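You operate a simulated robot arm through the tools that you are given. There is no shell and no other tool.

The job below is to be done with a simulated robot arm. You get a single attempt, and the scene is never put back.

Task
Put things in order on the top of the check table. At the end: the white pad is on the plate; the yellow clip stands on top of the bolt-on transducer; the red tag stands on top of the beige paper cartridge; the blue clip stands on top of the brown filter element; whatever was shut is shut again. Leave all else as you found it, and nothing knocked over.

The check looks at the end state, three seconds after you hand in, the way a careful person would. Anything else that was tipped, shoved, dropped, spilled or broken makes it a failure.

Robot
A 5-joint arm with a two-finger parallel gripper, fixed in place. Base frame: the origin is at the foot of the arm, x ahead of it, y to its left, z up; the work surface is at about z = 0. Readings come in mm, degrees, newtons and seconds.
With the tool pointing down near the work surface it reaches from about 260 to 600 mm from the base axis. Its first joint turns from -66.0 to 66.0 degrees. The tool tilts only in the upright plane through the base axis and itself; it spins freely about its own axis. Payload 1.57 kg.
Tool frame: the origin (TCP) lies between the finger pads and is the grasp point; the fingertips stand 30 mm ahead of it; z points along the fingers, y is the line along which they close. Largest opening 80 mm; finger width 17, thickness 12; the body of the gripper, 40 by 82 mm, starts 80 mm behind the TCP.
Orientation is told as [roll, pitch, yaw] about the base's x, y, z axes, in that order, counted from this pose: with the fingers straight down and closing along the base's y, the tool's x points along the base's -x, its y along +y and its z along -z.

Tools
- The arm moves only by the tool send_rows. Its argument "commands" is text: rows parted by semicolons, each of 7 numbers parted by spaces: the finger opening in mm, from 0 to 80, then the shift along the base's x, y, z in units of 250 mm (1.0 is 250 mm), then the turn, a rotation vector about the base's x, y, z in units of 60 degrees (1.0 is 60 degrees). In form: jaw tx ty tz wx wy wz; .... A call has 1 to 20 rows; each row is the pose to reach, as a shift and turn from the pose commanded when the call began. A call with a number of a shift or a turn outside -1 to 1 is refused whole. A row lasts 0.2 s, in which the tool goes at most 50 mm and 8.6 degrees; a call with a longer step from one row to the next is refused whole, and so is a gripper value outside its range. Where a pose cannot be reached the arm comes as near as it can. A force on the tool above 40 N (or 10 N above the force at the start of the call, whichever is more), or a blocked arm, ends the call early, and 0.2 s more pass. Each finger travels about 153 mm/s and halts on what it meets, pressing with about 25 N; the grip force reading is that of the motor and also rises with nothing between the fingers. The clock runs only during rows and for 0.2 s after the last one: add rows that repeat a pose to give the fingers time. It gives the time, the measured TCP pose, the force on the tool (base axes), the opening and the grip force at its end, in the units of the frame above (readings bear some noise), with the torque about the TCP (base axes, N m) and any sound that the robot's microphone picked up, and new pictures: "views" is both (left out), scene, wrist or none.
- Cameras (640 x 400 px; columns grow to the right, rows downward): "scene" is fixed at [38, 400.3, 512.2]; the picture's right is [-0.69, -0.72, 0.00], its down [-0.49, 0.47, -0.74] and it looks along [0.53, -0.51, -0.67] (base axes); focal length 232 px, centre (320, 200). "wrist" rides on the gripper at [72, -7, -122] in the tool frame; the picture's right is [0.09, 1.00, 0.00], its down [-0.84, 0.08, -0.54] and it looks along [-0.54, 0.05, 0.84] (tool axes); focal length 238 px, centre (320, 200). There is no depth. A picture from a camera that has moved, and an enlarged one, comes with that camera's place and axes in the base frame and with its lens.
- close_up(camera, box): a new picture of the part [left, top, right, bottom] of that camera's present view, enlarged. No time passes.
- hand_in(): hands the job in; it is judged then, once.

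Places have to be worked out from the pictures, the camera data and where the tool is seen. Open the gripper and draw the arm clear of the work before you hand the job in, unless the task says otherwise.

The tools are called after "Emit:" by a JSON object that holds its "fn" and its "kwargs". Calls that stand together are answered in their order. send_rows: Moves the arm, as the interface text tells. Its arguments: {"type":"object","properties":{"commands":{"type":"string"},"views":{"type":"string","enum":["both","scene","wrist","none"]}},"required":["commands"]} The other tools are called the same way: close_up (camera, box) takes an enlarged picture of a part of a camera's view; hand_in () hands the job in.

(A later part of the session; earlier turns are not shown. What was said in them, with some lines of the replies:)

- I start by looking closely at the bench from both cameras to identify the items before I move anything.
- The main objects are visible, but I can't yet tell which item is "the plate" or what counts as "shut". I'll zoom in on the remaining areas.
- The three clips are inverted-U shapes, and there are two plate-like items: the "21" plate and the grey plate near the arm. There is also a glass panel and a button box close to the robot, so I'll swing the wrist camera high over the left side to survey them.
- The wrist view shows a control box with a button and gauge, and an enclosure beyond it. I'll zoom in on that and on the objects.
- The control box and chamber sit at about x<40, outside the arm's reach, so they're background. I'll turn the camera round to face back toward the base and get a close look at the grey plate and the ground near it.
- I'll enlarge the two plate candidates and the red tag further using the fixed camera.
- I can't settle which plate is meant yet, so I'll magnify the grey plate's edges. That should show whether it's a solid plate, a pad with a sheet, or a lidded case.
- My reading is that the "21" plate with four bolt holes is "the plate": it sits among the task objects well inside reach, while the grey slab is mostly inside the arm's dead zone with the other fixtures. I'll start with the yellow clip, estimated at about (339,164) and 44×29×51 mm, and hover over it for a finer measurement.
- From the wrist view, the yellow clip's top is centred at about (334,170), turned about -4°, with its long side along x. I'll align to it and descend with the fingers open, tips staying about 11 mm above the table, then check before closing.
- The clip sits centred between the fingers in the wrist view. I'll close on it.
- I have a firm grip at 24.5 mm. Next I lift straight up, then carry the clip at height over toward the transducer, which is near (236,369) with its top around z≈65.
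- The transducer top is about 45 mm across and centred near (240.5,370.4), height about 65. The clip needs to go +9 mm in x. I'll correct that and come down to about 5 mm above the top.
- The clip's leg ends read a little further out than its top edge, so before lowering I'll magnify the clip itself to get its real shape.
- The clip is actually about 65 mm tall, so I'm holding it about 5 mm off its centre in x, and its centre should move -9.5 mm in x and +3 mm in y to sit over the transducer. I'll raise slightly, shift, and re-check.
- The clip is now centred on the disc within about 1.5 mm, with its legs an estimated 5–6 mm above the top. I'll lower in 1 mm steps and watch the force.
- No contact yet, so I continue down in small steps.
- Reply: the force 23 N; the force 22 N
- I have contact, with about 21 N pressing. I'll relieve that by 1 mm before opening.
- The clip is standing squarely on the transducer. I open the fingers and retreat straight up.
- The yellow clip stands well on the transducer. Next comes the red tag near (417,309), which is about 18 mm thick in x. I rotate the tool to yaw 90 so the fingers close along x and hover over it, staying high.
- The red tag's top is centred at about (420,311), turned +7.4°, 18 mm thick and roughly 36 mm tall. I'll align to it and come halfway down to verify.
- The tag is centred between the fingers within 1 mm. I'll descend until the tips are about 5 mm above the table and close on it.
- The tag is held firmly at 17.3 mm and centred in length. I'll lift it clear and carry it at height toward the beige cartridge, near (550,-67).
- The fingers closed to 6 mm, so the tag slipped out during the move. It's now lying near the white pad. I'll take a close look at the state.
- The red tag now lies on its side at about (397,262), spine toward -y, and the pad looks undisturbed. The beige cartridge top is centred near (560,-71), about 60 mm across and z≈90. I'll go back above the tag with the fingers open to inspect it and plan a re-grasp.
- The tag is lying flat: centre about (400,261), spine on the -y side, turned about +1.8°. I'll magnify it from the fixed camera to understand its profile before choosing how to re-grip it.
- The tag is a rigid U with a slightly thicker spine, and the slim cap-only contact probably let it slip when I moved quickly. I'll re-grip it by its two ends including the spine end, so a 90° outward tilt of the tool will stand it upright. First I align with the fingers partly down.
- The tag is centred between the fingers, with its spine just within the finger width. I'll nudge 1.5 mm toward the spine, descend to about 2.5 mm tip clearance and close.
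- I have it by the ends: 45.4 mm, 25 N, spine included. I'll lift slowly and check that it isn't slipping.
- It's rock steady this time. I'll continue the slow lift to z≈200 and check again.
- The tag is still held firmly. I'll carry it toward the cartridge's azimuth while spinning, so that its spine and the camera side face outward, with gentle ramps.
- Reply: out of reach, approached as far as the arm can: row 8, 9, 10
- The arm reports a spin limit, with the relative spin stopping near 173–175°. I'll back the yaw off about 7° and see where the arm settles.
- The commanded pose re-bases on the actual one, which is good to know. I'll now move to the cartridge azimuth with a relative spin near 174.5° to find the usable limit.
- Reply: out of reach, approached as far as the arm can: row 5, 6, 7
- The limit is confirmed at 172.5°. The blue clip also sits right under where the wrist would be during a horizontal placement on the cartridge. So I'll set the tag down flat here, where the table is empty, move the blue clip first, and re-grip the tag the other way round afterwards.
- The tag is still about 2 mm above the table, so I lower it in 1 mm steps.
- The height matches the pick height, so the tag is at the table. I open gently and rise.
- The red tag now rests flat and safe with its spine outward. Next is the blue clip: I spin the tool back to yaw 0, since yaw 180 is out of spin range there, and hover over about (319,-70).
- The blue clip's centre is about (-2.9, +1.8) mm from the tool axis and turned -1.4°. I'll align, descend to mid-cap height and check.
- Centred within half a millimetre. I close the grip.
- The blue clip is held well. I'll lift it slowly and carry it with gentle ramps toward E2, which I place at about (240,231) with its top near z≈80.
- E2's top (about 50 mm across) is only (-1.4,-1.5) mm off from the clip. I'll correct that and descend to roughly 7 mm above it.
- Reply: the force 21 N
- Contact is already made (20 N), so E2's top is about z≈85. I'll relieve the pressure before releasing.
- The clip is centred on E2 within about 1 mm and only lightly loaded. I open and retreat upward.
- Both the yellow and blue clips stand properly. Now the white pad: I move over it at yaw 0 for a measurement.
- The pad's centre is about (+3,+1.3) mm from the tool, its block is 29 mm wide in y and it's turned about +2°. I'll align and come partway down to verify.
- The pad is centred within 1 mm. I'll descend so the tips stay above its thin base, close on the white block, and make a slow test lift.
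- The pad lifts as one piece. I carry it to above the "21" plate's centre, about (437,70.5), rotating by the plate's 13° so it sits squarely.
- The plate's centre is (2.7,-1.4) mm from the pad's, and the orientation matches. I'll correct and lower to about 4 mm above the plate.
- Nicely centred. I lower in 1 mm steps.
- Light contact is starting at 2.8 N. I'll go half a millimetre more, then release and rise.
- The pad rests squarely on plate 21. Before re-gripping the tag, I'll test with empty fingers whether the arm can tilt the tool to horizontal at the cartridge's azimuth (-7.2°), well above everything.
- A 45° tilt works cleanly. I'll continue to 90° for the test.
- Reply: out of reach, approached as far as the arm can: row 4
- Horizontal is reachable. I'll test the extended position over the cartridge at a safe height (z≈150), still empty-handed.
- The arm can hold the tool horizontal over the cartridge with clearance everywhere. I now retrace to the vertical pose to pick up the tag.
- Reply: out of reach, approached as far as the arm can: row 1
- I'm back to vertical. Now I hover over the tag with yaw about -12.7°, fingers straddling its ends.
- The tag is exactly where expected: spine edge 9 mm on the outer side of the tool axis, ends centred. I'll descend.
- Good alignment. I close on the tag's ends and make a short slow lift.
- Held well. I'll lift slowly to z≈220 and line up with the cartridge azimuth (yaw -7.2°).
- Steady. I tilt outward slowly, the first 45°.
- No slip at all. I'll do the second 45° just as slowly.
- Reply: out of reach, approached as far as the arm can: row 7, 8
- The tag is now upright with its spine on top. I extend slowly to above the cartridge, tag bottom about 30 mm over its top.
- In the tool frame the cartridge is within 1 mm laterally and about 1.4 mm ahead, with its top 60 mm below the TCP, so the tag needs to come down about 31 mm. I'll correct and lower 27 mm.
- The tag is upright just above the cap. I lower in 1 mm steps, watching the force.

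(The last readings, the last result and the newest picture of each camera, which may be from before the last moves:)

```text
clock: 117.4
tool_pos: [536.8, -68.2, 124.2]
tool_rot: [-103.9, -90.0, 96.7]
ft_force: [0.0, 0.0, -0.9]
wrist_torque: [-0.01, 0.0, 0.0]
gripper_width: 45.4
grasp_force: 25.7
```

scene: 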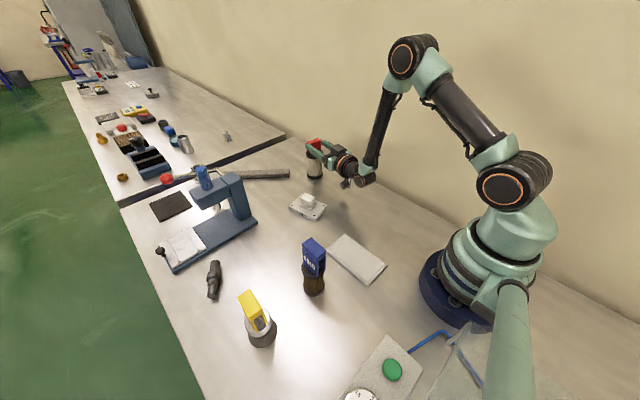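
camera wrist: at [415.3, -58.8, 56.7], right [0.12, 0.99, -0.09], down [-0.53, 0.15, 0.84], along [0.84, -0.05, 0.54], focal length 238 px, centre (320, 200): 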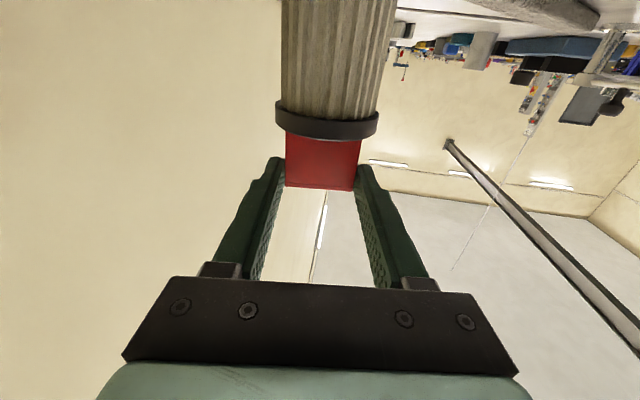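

Emit:
{"fn": "send_rows", "kwargs": {"commands": "28 0 0 -0.004 0 0 0; 28 0 0 -0.004 0 0 0", "views": "none"}}

```text
clock: 118.0
tool_pos: [537.0, -67.2, 123.5]
tool_rot: [-160.4, -89.8, 153.0]
ft_force: [-2.1, -0.9, 6.5]
wrist_torque: [0.07, -0.05, 0.01]
gripper_width: 45.1
grasp_force: 25.3
```

Contact at 6.5 N. I'll look before releasing.

Emit:
{"fn": "close_up", "kwargs": {"camera": "scene", "box": [295, 130, 345, 180]}}

Emit:
{"fn": "close_up", "kwargs": {"camera": "wrist", "box": [260, 90, 380, 200]}}

```text
8.00 times, centred on (320, 155) of scene
camera zoom: at [38.0, 400.3, 512.2], right [-0.69, -0.72, 0.0], down [-0.49, 0.47, -0.74], along [0.53, -0.51, -0.67], focal length 1856 px, centre (320, 560)
```

zoom: 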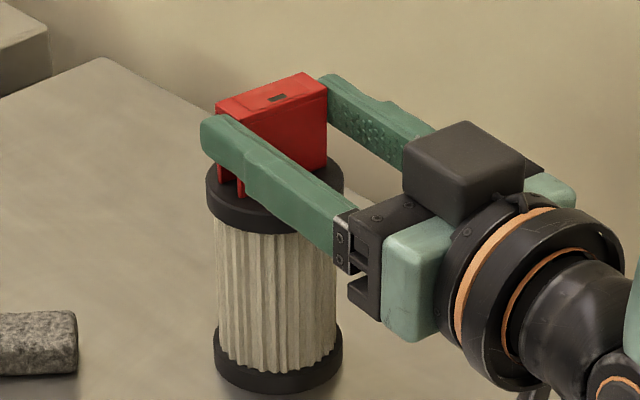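

```text
3.64 times, centred on (320, 145) of wrist
camera zoom: at [415.5, -58.9, 52.5], right [0.12, 0.99, -0.09], down [-0.53, 0.15, 0.83], along [0.84, -0.05, 0.54], focal length 867 px, centre (320, 400)
```

zoom: 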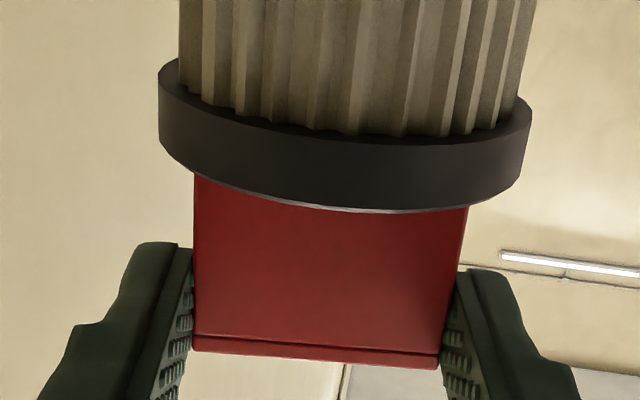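

The tag stands centred on the cap. I open the fingers gradually, without moving the arm.

Emit:
{"fn": "send_rows", "kwargs": {"commands": "44 0 0 0 0 0 0; 47 0 0 0 0 0 0; 52 0 0 0 0 0 0; 60 0 0 0 0 0 0; 66 0 0 0 0 0 0; 66 0 0 0 0 0 0", "views": "both"}}

Emit:
{"fn": "close_up", "kwargs": {"camera": "scene", "box": [295, 130, 345, 180]}}

Emit:
{"fn": "close_up", "kwargs": {"camera": "wrist", "box": [240, 90, 400, 210]}}

```text
clock: 119.4
tool_pos: [536.0, -67.2, 122.3]
tool_rot: [-103.9, -89.9, 96.9]
ft_force: [0.8, 0.2, 0.1]
wrist_torque: [0.01, 0.01, 0.03]
gripper_width: 66.1
grasp_force: 0.1
camera wrist: at [414.9, -58.9, 52.0], right [0.12, 0.99, -0.09], down [-0.53, 0.15, 0.84], along [0.84, -0.05, 0.54], focal length 238 px, centre (320, 200)
```

scene: 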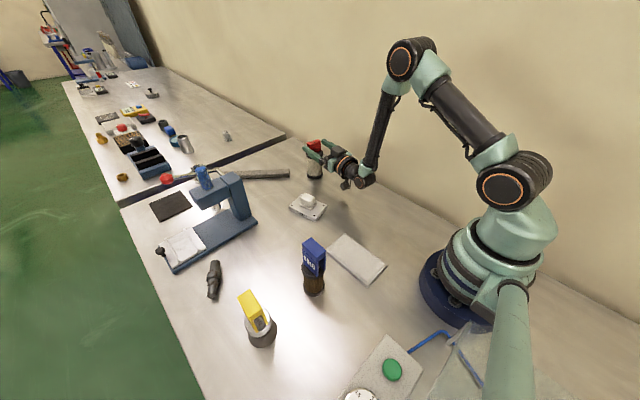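
wrist: 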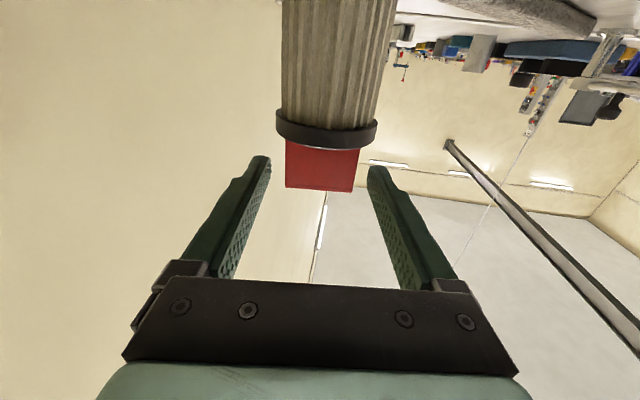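

```text
8.00 times, centred on (320, 155) of scene
camera zoom: at [38.0, 400.3, 512.2], right [-0.69, -0.72, 0.0], down [-0.49, 0.47, -0.74], along [0.53, -0.51, -0.67], focal length 1856 px, centre (320, 560)
```

zoom: 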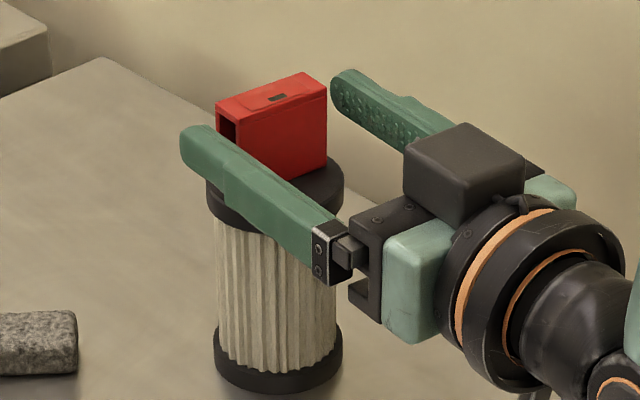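

```text
3.33 times, centred on (320, 150) of wrist
camera zoom: at [414.9, -58.9, 52.0], right [0.12, 0.99, -0.09], down [-0.53, 0.15, 0.84], along [0.84, -0.05, 0.54], focal length 794 px, centre (320, 367)
```

zoom: 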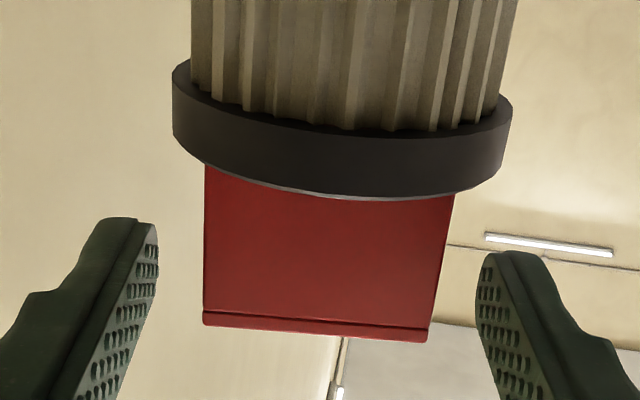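

The red tag stands on its own on the beige cartridge. I withdraw the fingers straight back along the tool direction, then up.

Emit:
{"fn": "send_rows", "kwargs": {"commands": "66 -0.0198 0.0025 0 0 0 0; 66 -0.0595 0.0076 0 0 0 0; 66 -0.119 0.0151 0 0 0 0; 66 -0.1786 0.0227 0 0 0 0; 66 -0.2381 0.0302 0 0 0 0; 66 -0.26 0.033 0.06 0 0 0; 66 -0.29 0.0368 0.15 0 0 0; 66 -0.32 0.0406 0.26 0 0 0; 66 -0.34 0.0432 0.36 0 0 0; 66 -0.345 0.0438 0.4 0 0 0; 66 -0.345 0.0438 0.4 0 0 0", "views": "both"}}

Emit:
{"fn": "close_up", "kwargs": {"camera": "scene", "box": [290, 125, 350, 190]}}

```text
clock: 121.8
tool_pos: [451.3, -55.9, 223.0]
tool_rot: [-87.3, -89.9, 80.2]
ft_force: [0.9, -0.2, -0.7]
wrist_torque: [0.0, 0.03, -0.04]
gripper_width: 65.9
grasp_force: 0.0
camera wrist: at [328.7, -47.4, 152.3], right [0.12, 0.99, -0.09], down [-0.53, 0.14, 0.84], along [0.84, -0.05, 0.54], focal length 238 px, centre (320, 200)
```

scene: 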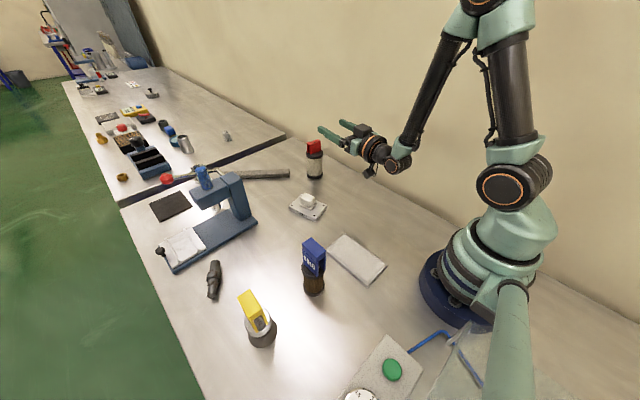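
wrist: 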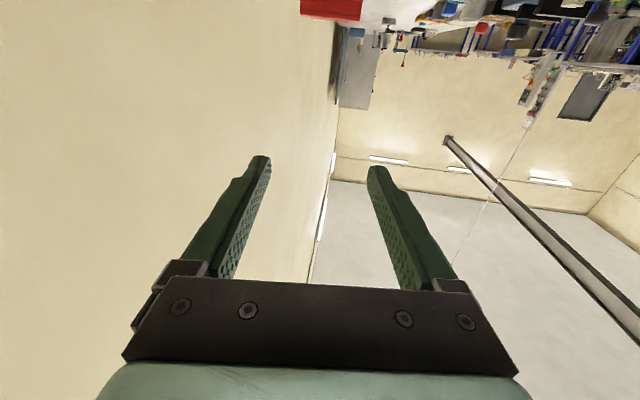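

```text
6.15 times, centred on (320, 158) of scene
camera zoom: at [38.0, 400.3, 512.2], right [-0.69, -0.72, 0.0], down [-0.49, 0.47, -0.74], along [0.53, -0.51, -0.67], focal length 1428 px, centre (320, 462)
```

zoom: 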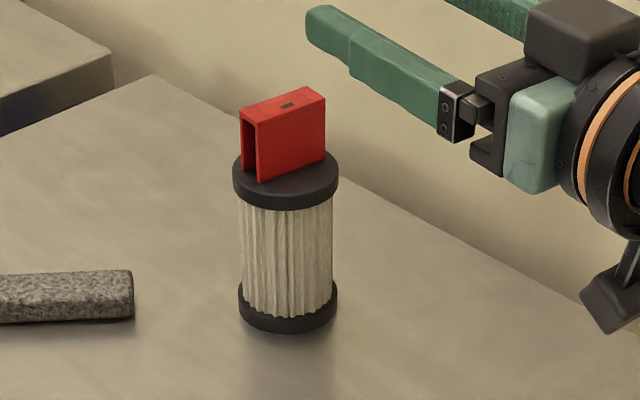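

All four placements are standing. I bring the tool back to vertical, well above everything, and return to a pose like the starting one.

Emit:
{"fn": "send_rows", "kwargs": {"commands": "66 0 0 0.03 0.0168 0.1323 0; 66 0 0 0.06 0.0337 0.2646 0; 66 0 0 0.1 0.0505 0.3968 0; 66 0 0 0.13 0.0673 0.5291 0; 66 0 0 0.16 0.0841 0.6613 0; 66 0 0 0.18 0.0946 0.744 0; 66 0 0 0.18 0.0946 0.744 0", "views": "none"}}

Emit:
{"fn": "send_rows", "kwargs": {"commands": "66 0 0 0 0.0168 0.1323 0; 66 0 0 0 0.0337 0.2646 0; 66 0 0 0 0.0505 0.3968 0; 66 0 0 0 0.0673 0.5291 0; 66 0 0 0 0.0841 0.6613 0; 66 0 0 0 0.0946 0.744 0; 66 0 0 0 0.0946 0.744 0", "views": "none"}}

Emit:
{"fn": "send_rows", "kwargs": {"commands": "80 -0.08 0.06 0.04 0 0 0.02; 80 -0.2 0.16 0.09 0 0 0.05; 80 -0.32 0.26 0.14 0 0 0.08; 80 -0.42 0.34 0.19 0 0 0.1; 80 -0.48 0.38 0.21 0 0 0.12; 80 -0.48 0.38 0.21 0 0 0.12; 80 -0.48 0.38 0.21 0 0 0.12", "views": "both"}}

```text
clock: 123.4
tool_pos: [451.7, -55.3, 269.0]
tool_rot: [0.0, -45.0, -7.1]
ft_force: [-0.4, 0.2, 1.0]
wrist_torque: [0.0, 0.01, 0.01]
gripper_width: 65.9
grasp_force: 0.1
out of reach, approached as far as the arm can: row 1
```

```text
clock: 125.0
tool_pos: [450.2, -56.6, 268.7]
tool_rot: [0.0, 0.1, -7.1]
ft_force: [-0.1, 0.2, -1.0]
wrist_torque: [0.0, 0.0, -0.03]
gripper_width: 66.0
grasp_force: 0.0
```

```text
clock: 126.6
tool_pos: [331.6, 38.4, 320.7]
tool_rot: [0.0, 0.0, 0.0]
ft_force: [-0.2, -0.5, -0.6]
wrist_torque: [0.0, 0.01, -0.02]
gripper_width: 80.0
grasp_force: 0.1
camera wrist: at [258.8, 31.8, 444.5], right [-0.09, 1.0, 0.0], down [0.84, 0.08, 0.54], along [0.54, 0.05, -0.84], focal length 238 px, centre (320, 200)
```

scene: 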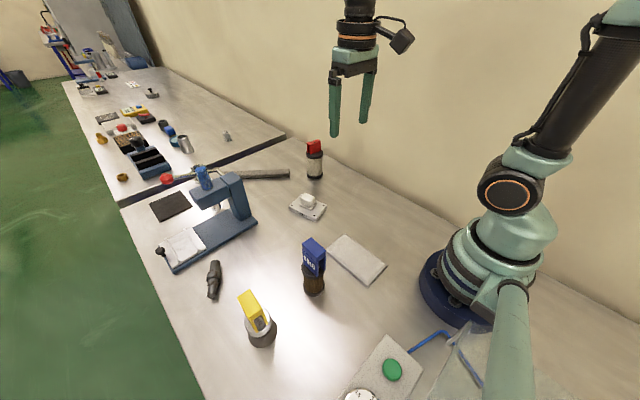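
wrist: 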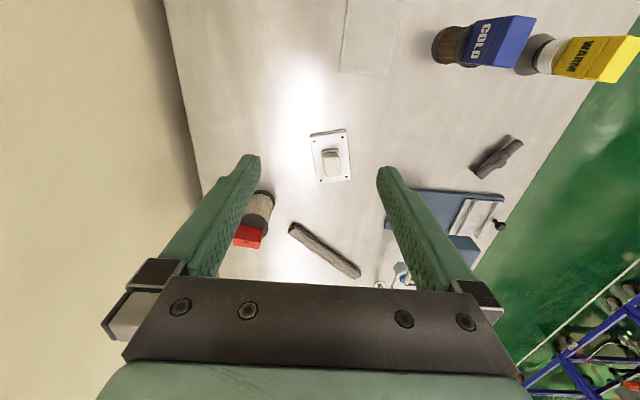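

The arm is back at its start pose. I'll compare the same close-ups as at the start to confirm nothing else moved and everything stands.

Emit:
{"fn": "close_up", "kwargs": {"camera": "wrist", "box": [200, 50, 400, 290]}}

Emit:
{"fn": "close_up", "kwargs": {"camera": "scene", "box": [220, 140, 420, 265]}}

Emit:
{"fn": "close_up", "kwargs": {"camera": "scene", "box": [140, 225, 400, 400]}}

Emit:
{"fn": "close_up", "kwargs": {"camera": "scene", "box": [140, 140, 300, 240]}}

Emit:
{"fn": "close_up", "kwargs": {"camera": "wrist", "box": [360, 0, 640, 150]}}

```text
1.67 times, centred on (300, 170) of wrist
camera zoom: at [258.8, 31.8, 444.5], right [-0.09, 1.0, 0.0], down [0.84, 0.08, 0.54], along [0.54, 0.05, -0.84], focal length 397 px, centre (353, 250)
```

zoom: 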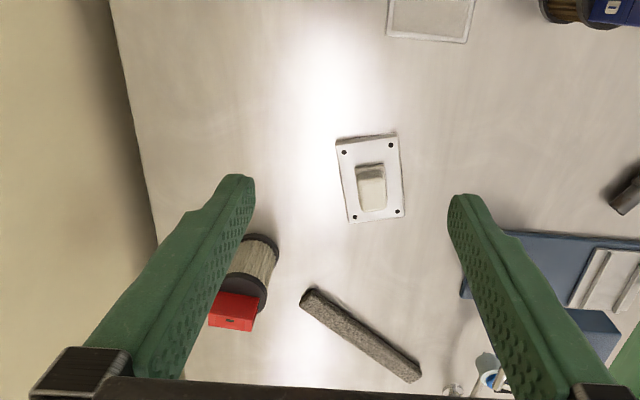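

```text
3.20 times, centred on (320, 202) of scene
camera zoom: at [38.0, 400.3, 512.2], right [-0.69, -0.72, 0.0], down [-0.49, 0.47, -0.74], along [0.53, -0.51, -0.67], focal length 742 px, centre (320, 192)
```

zoom: 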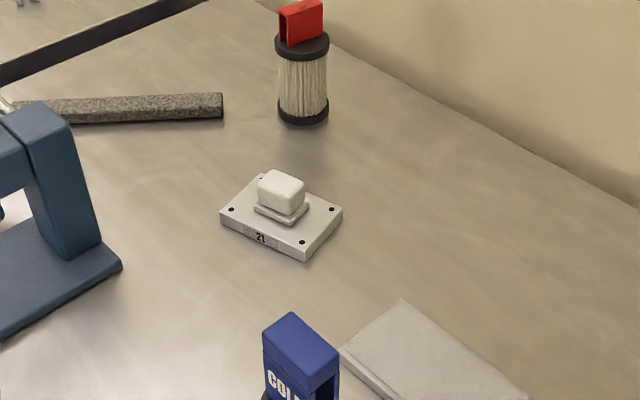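

```text
2.29 times, centred on (270, 312) of scene
camera zoom: at [38.0, 400.3, 512.2], right [-0.69, -0.72, 0.0], down [-0.49, 0.47, -0.74], along [0.53, -0.51, -0.67], focal length 530 px, centre (434, -57)
```

zoom: 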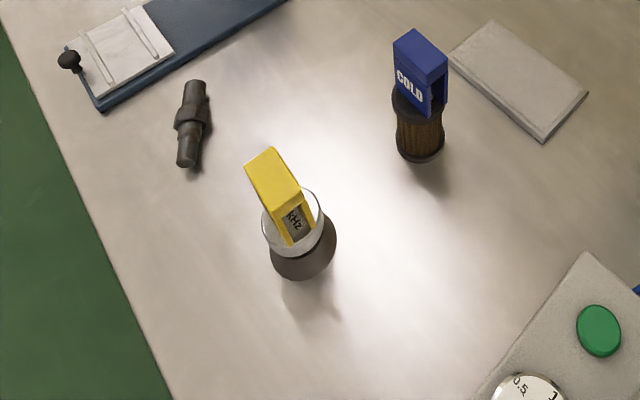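

```text
4.00 times, centred on (220, 190) of scene
camera zoom: at [38.0, 400.3, 512.2], right [-0.69, -0.72, 0.0], down [-0.49, 0.47, -0.74], along [0.53, -0.51, -0.67], focal length 928 px, centre (720, 240)
```

zoom: 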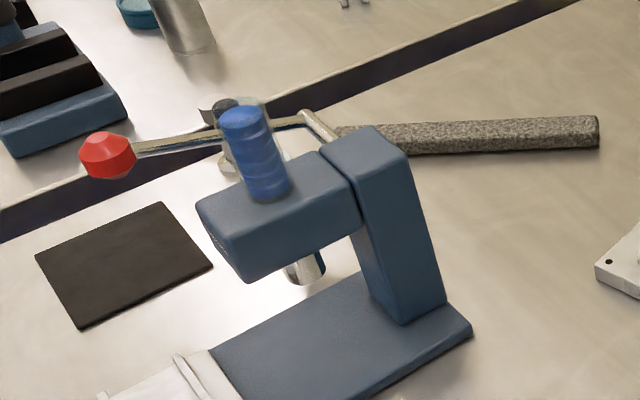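

```text
2.29 times, centred on (500, 75) of wrist
camera zoom: at [258.8, 31.8, 444.5], right [-0.09, 1.0, 0.0], down [0.84, 0.08, 0.54], along [0.54, 0.05, -0.84], focal length 545 px, centre (-91, 486)
```

zoom: 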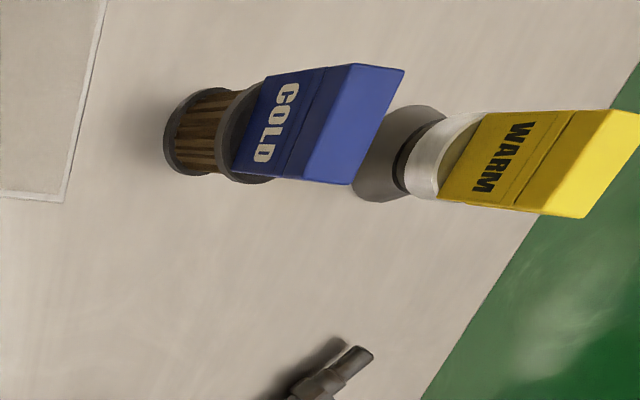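

Everything checks out. The pad is on plate 21, and the yellow clip stands on the 28 kHz transducer, the red tag on the beige cartridge and the blue clip on E2. The fitting, grey slab, press and the rest match their first pictures, and I opened nothing. The gripper is open and the arm is clear, so I hand in.

Emit:
{"fn": "hand_in", "kwargs": {}}

```text
The job is handed in.
```

I placed all four items and handed the job in, but I had to guess which item "the plate" was, and I dropped the red tag once along the way.

| Item | Where it is now |
|---|---|
| White pad | On the white plate marked "21" |
| Yellow clip | Standing on the 28 kHz transducer |
| Red tag | Standing on the beige paper cartridge |
| Blue clip | Standing on the brown "E2" filter element |

- **Which plate:** Two items could be "the plate": the white one marked "21" and a plain grey slab near the arm's base. I chose "21" because it sits among the other task items, well inside reach, while the grey slab is mostly too close to the arm. If the grey slab was meant, the pad is in the wrong place.
- **Red tag dropped:** It slipped out of the gripper on the first carry and fell on its side on bare table near the white pad. In the pictures it touched nothing. I picked it up again by its ends and stood it upright on the cartridge.

I opened nothing, so there was nothing to shut again. In the last pictures the fitting, the grey slab and the press looked the same as at the start. The gripper is open and the arm is back at its starting pose.
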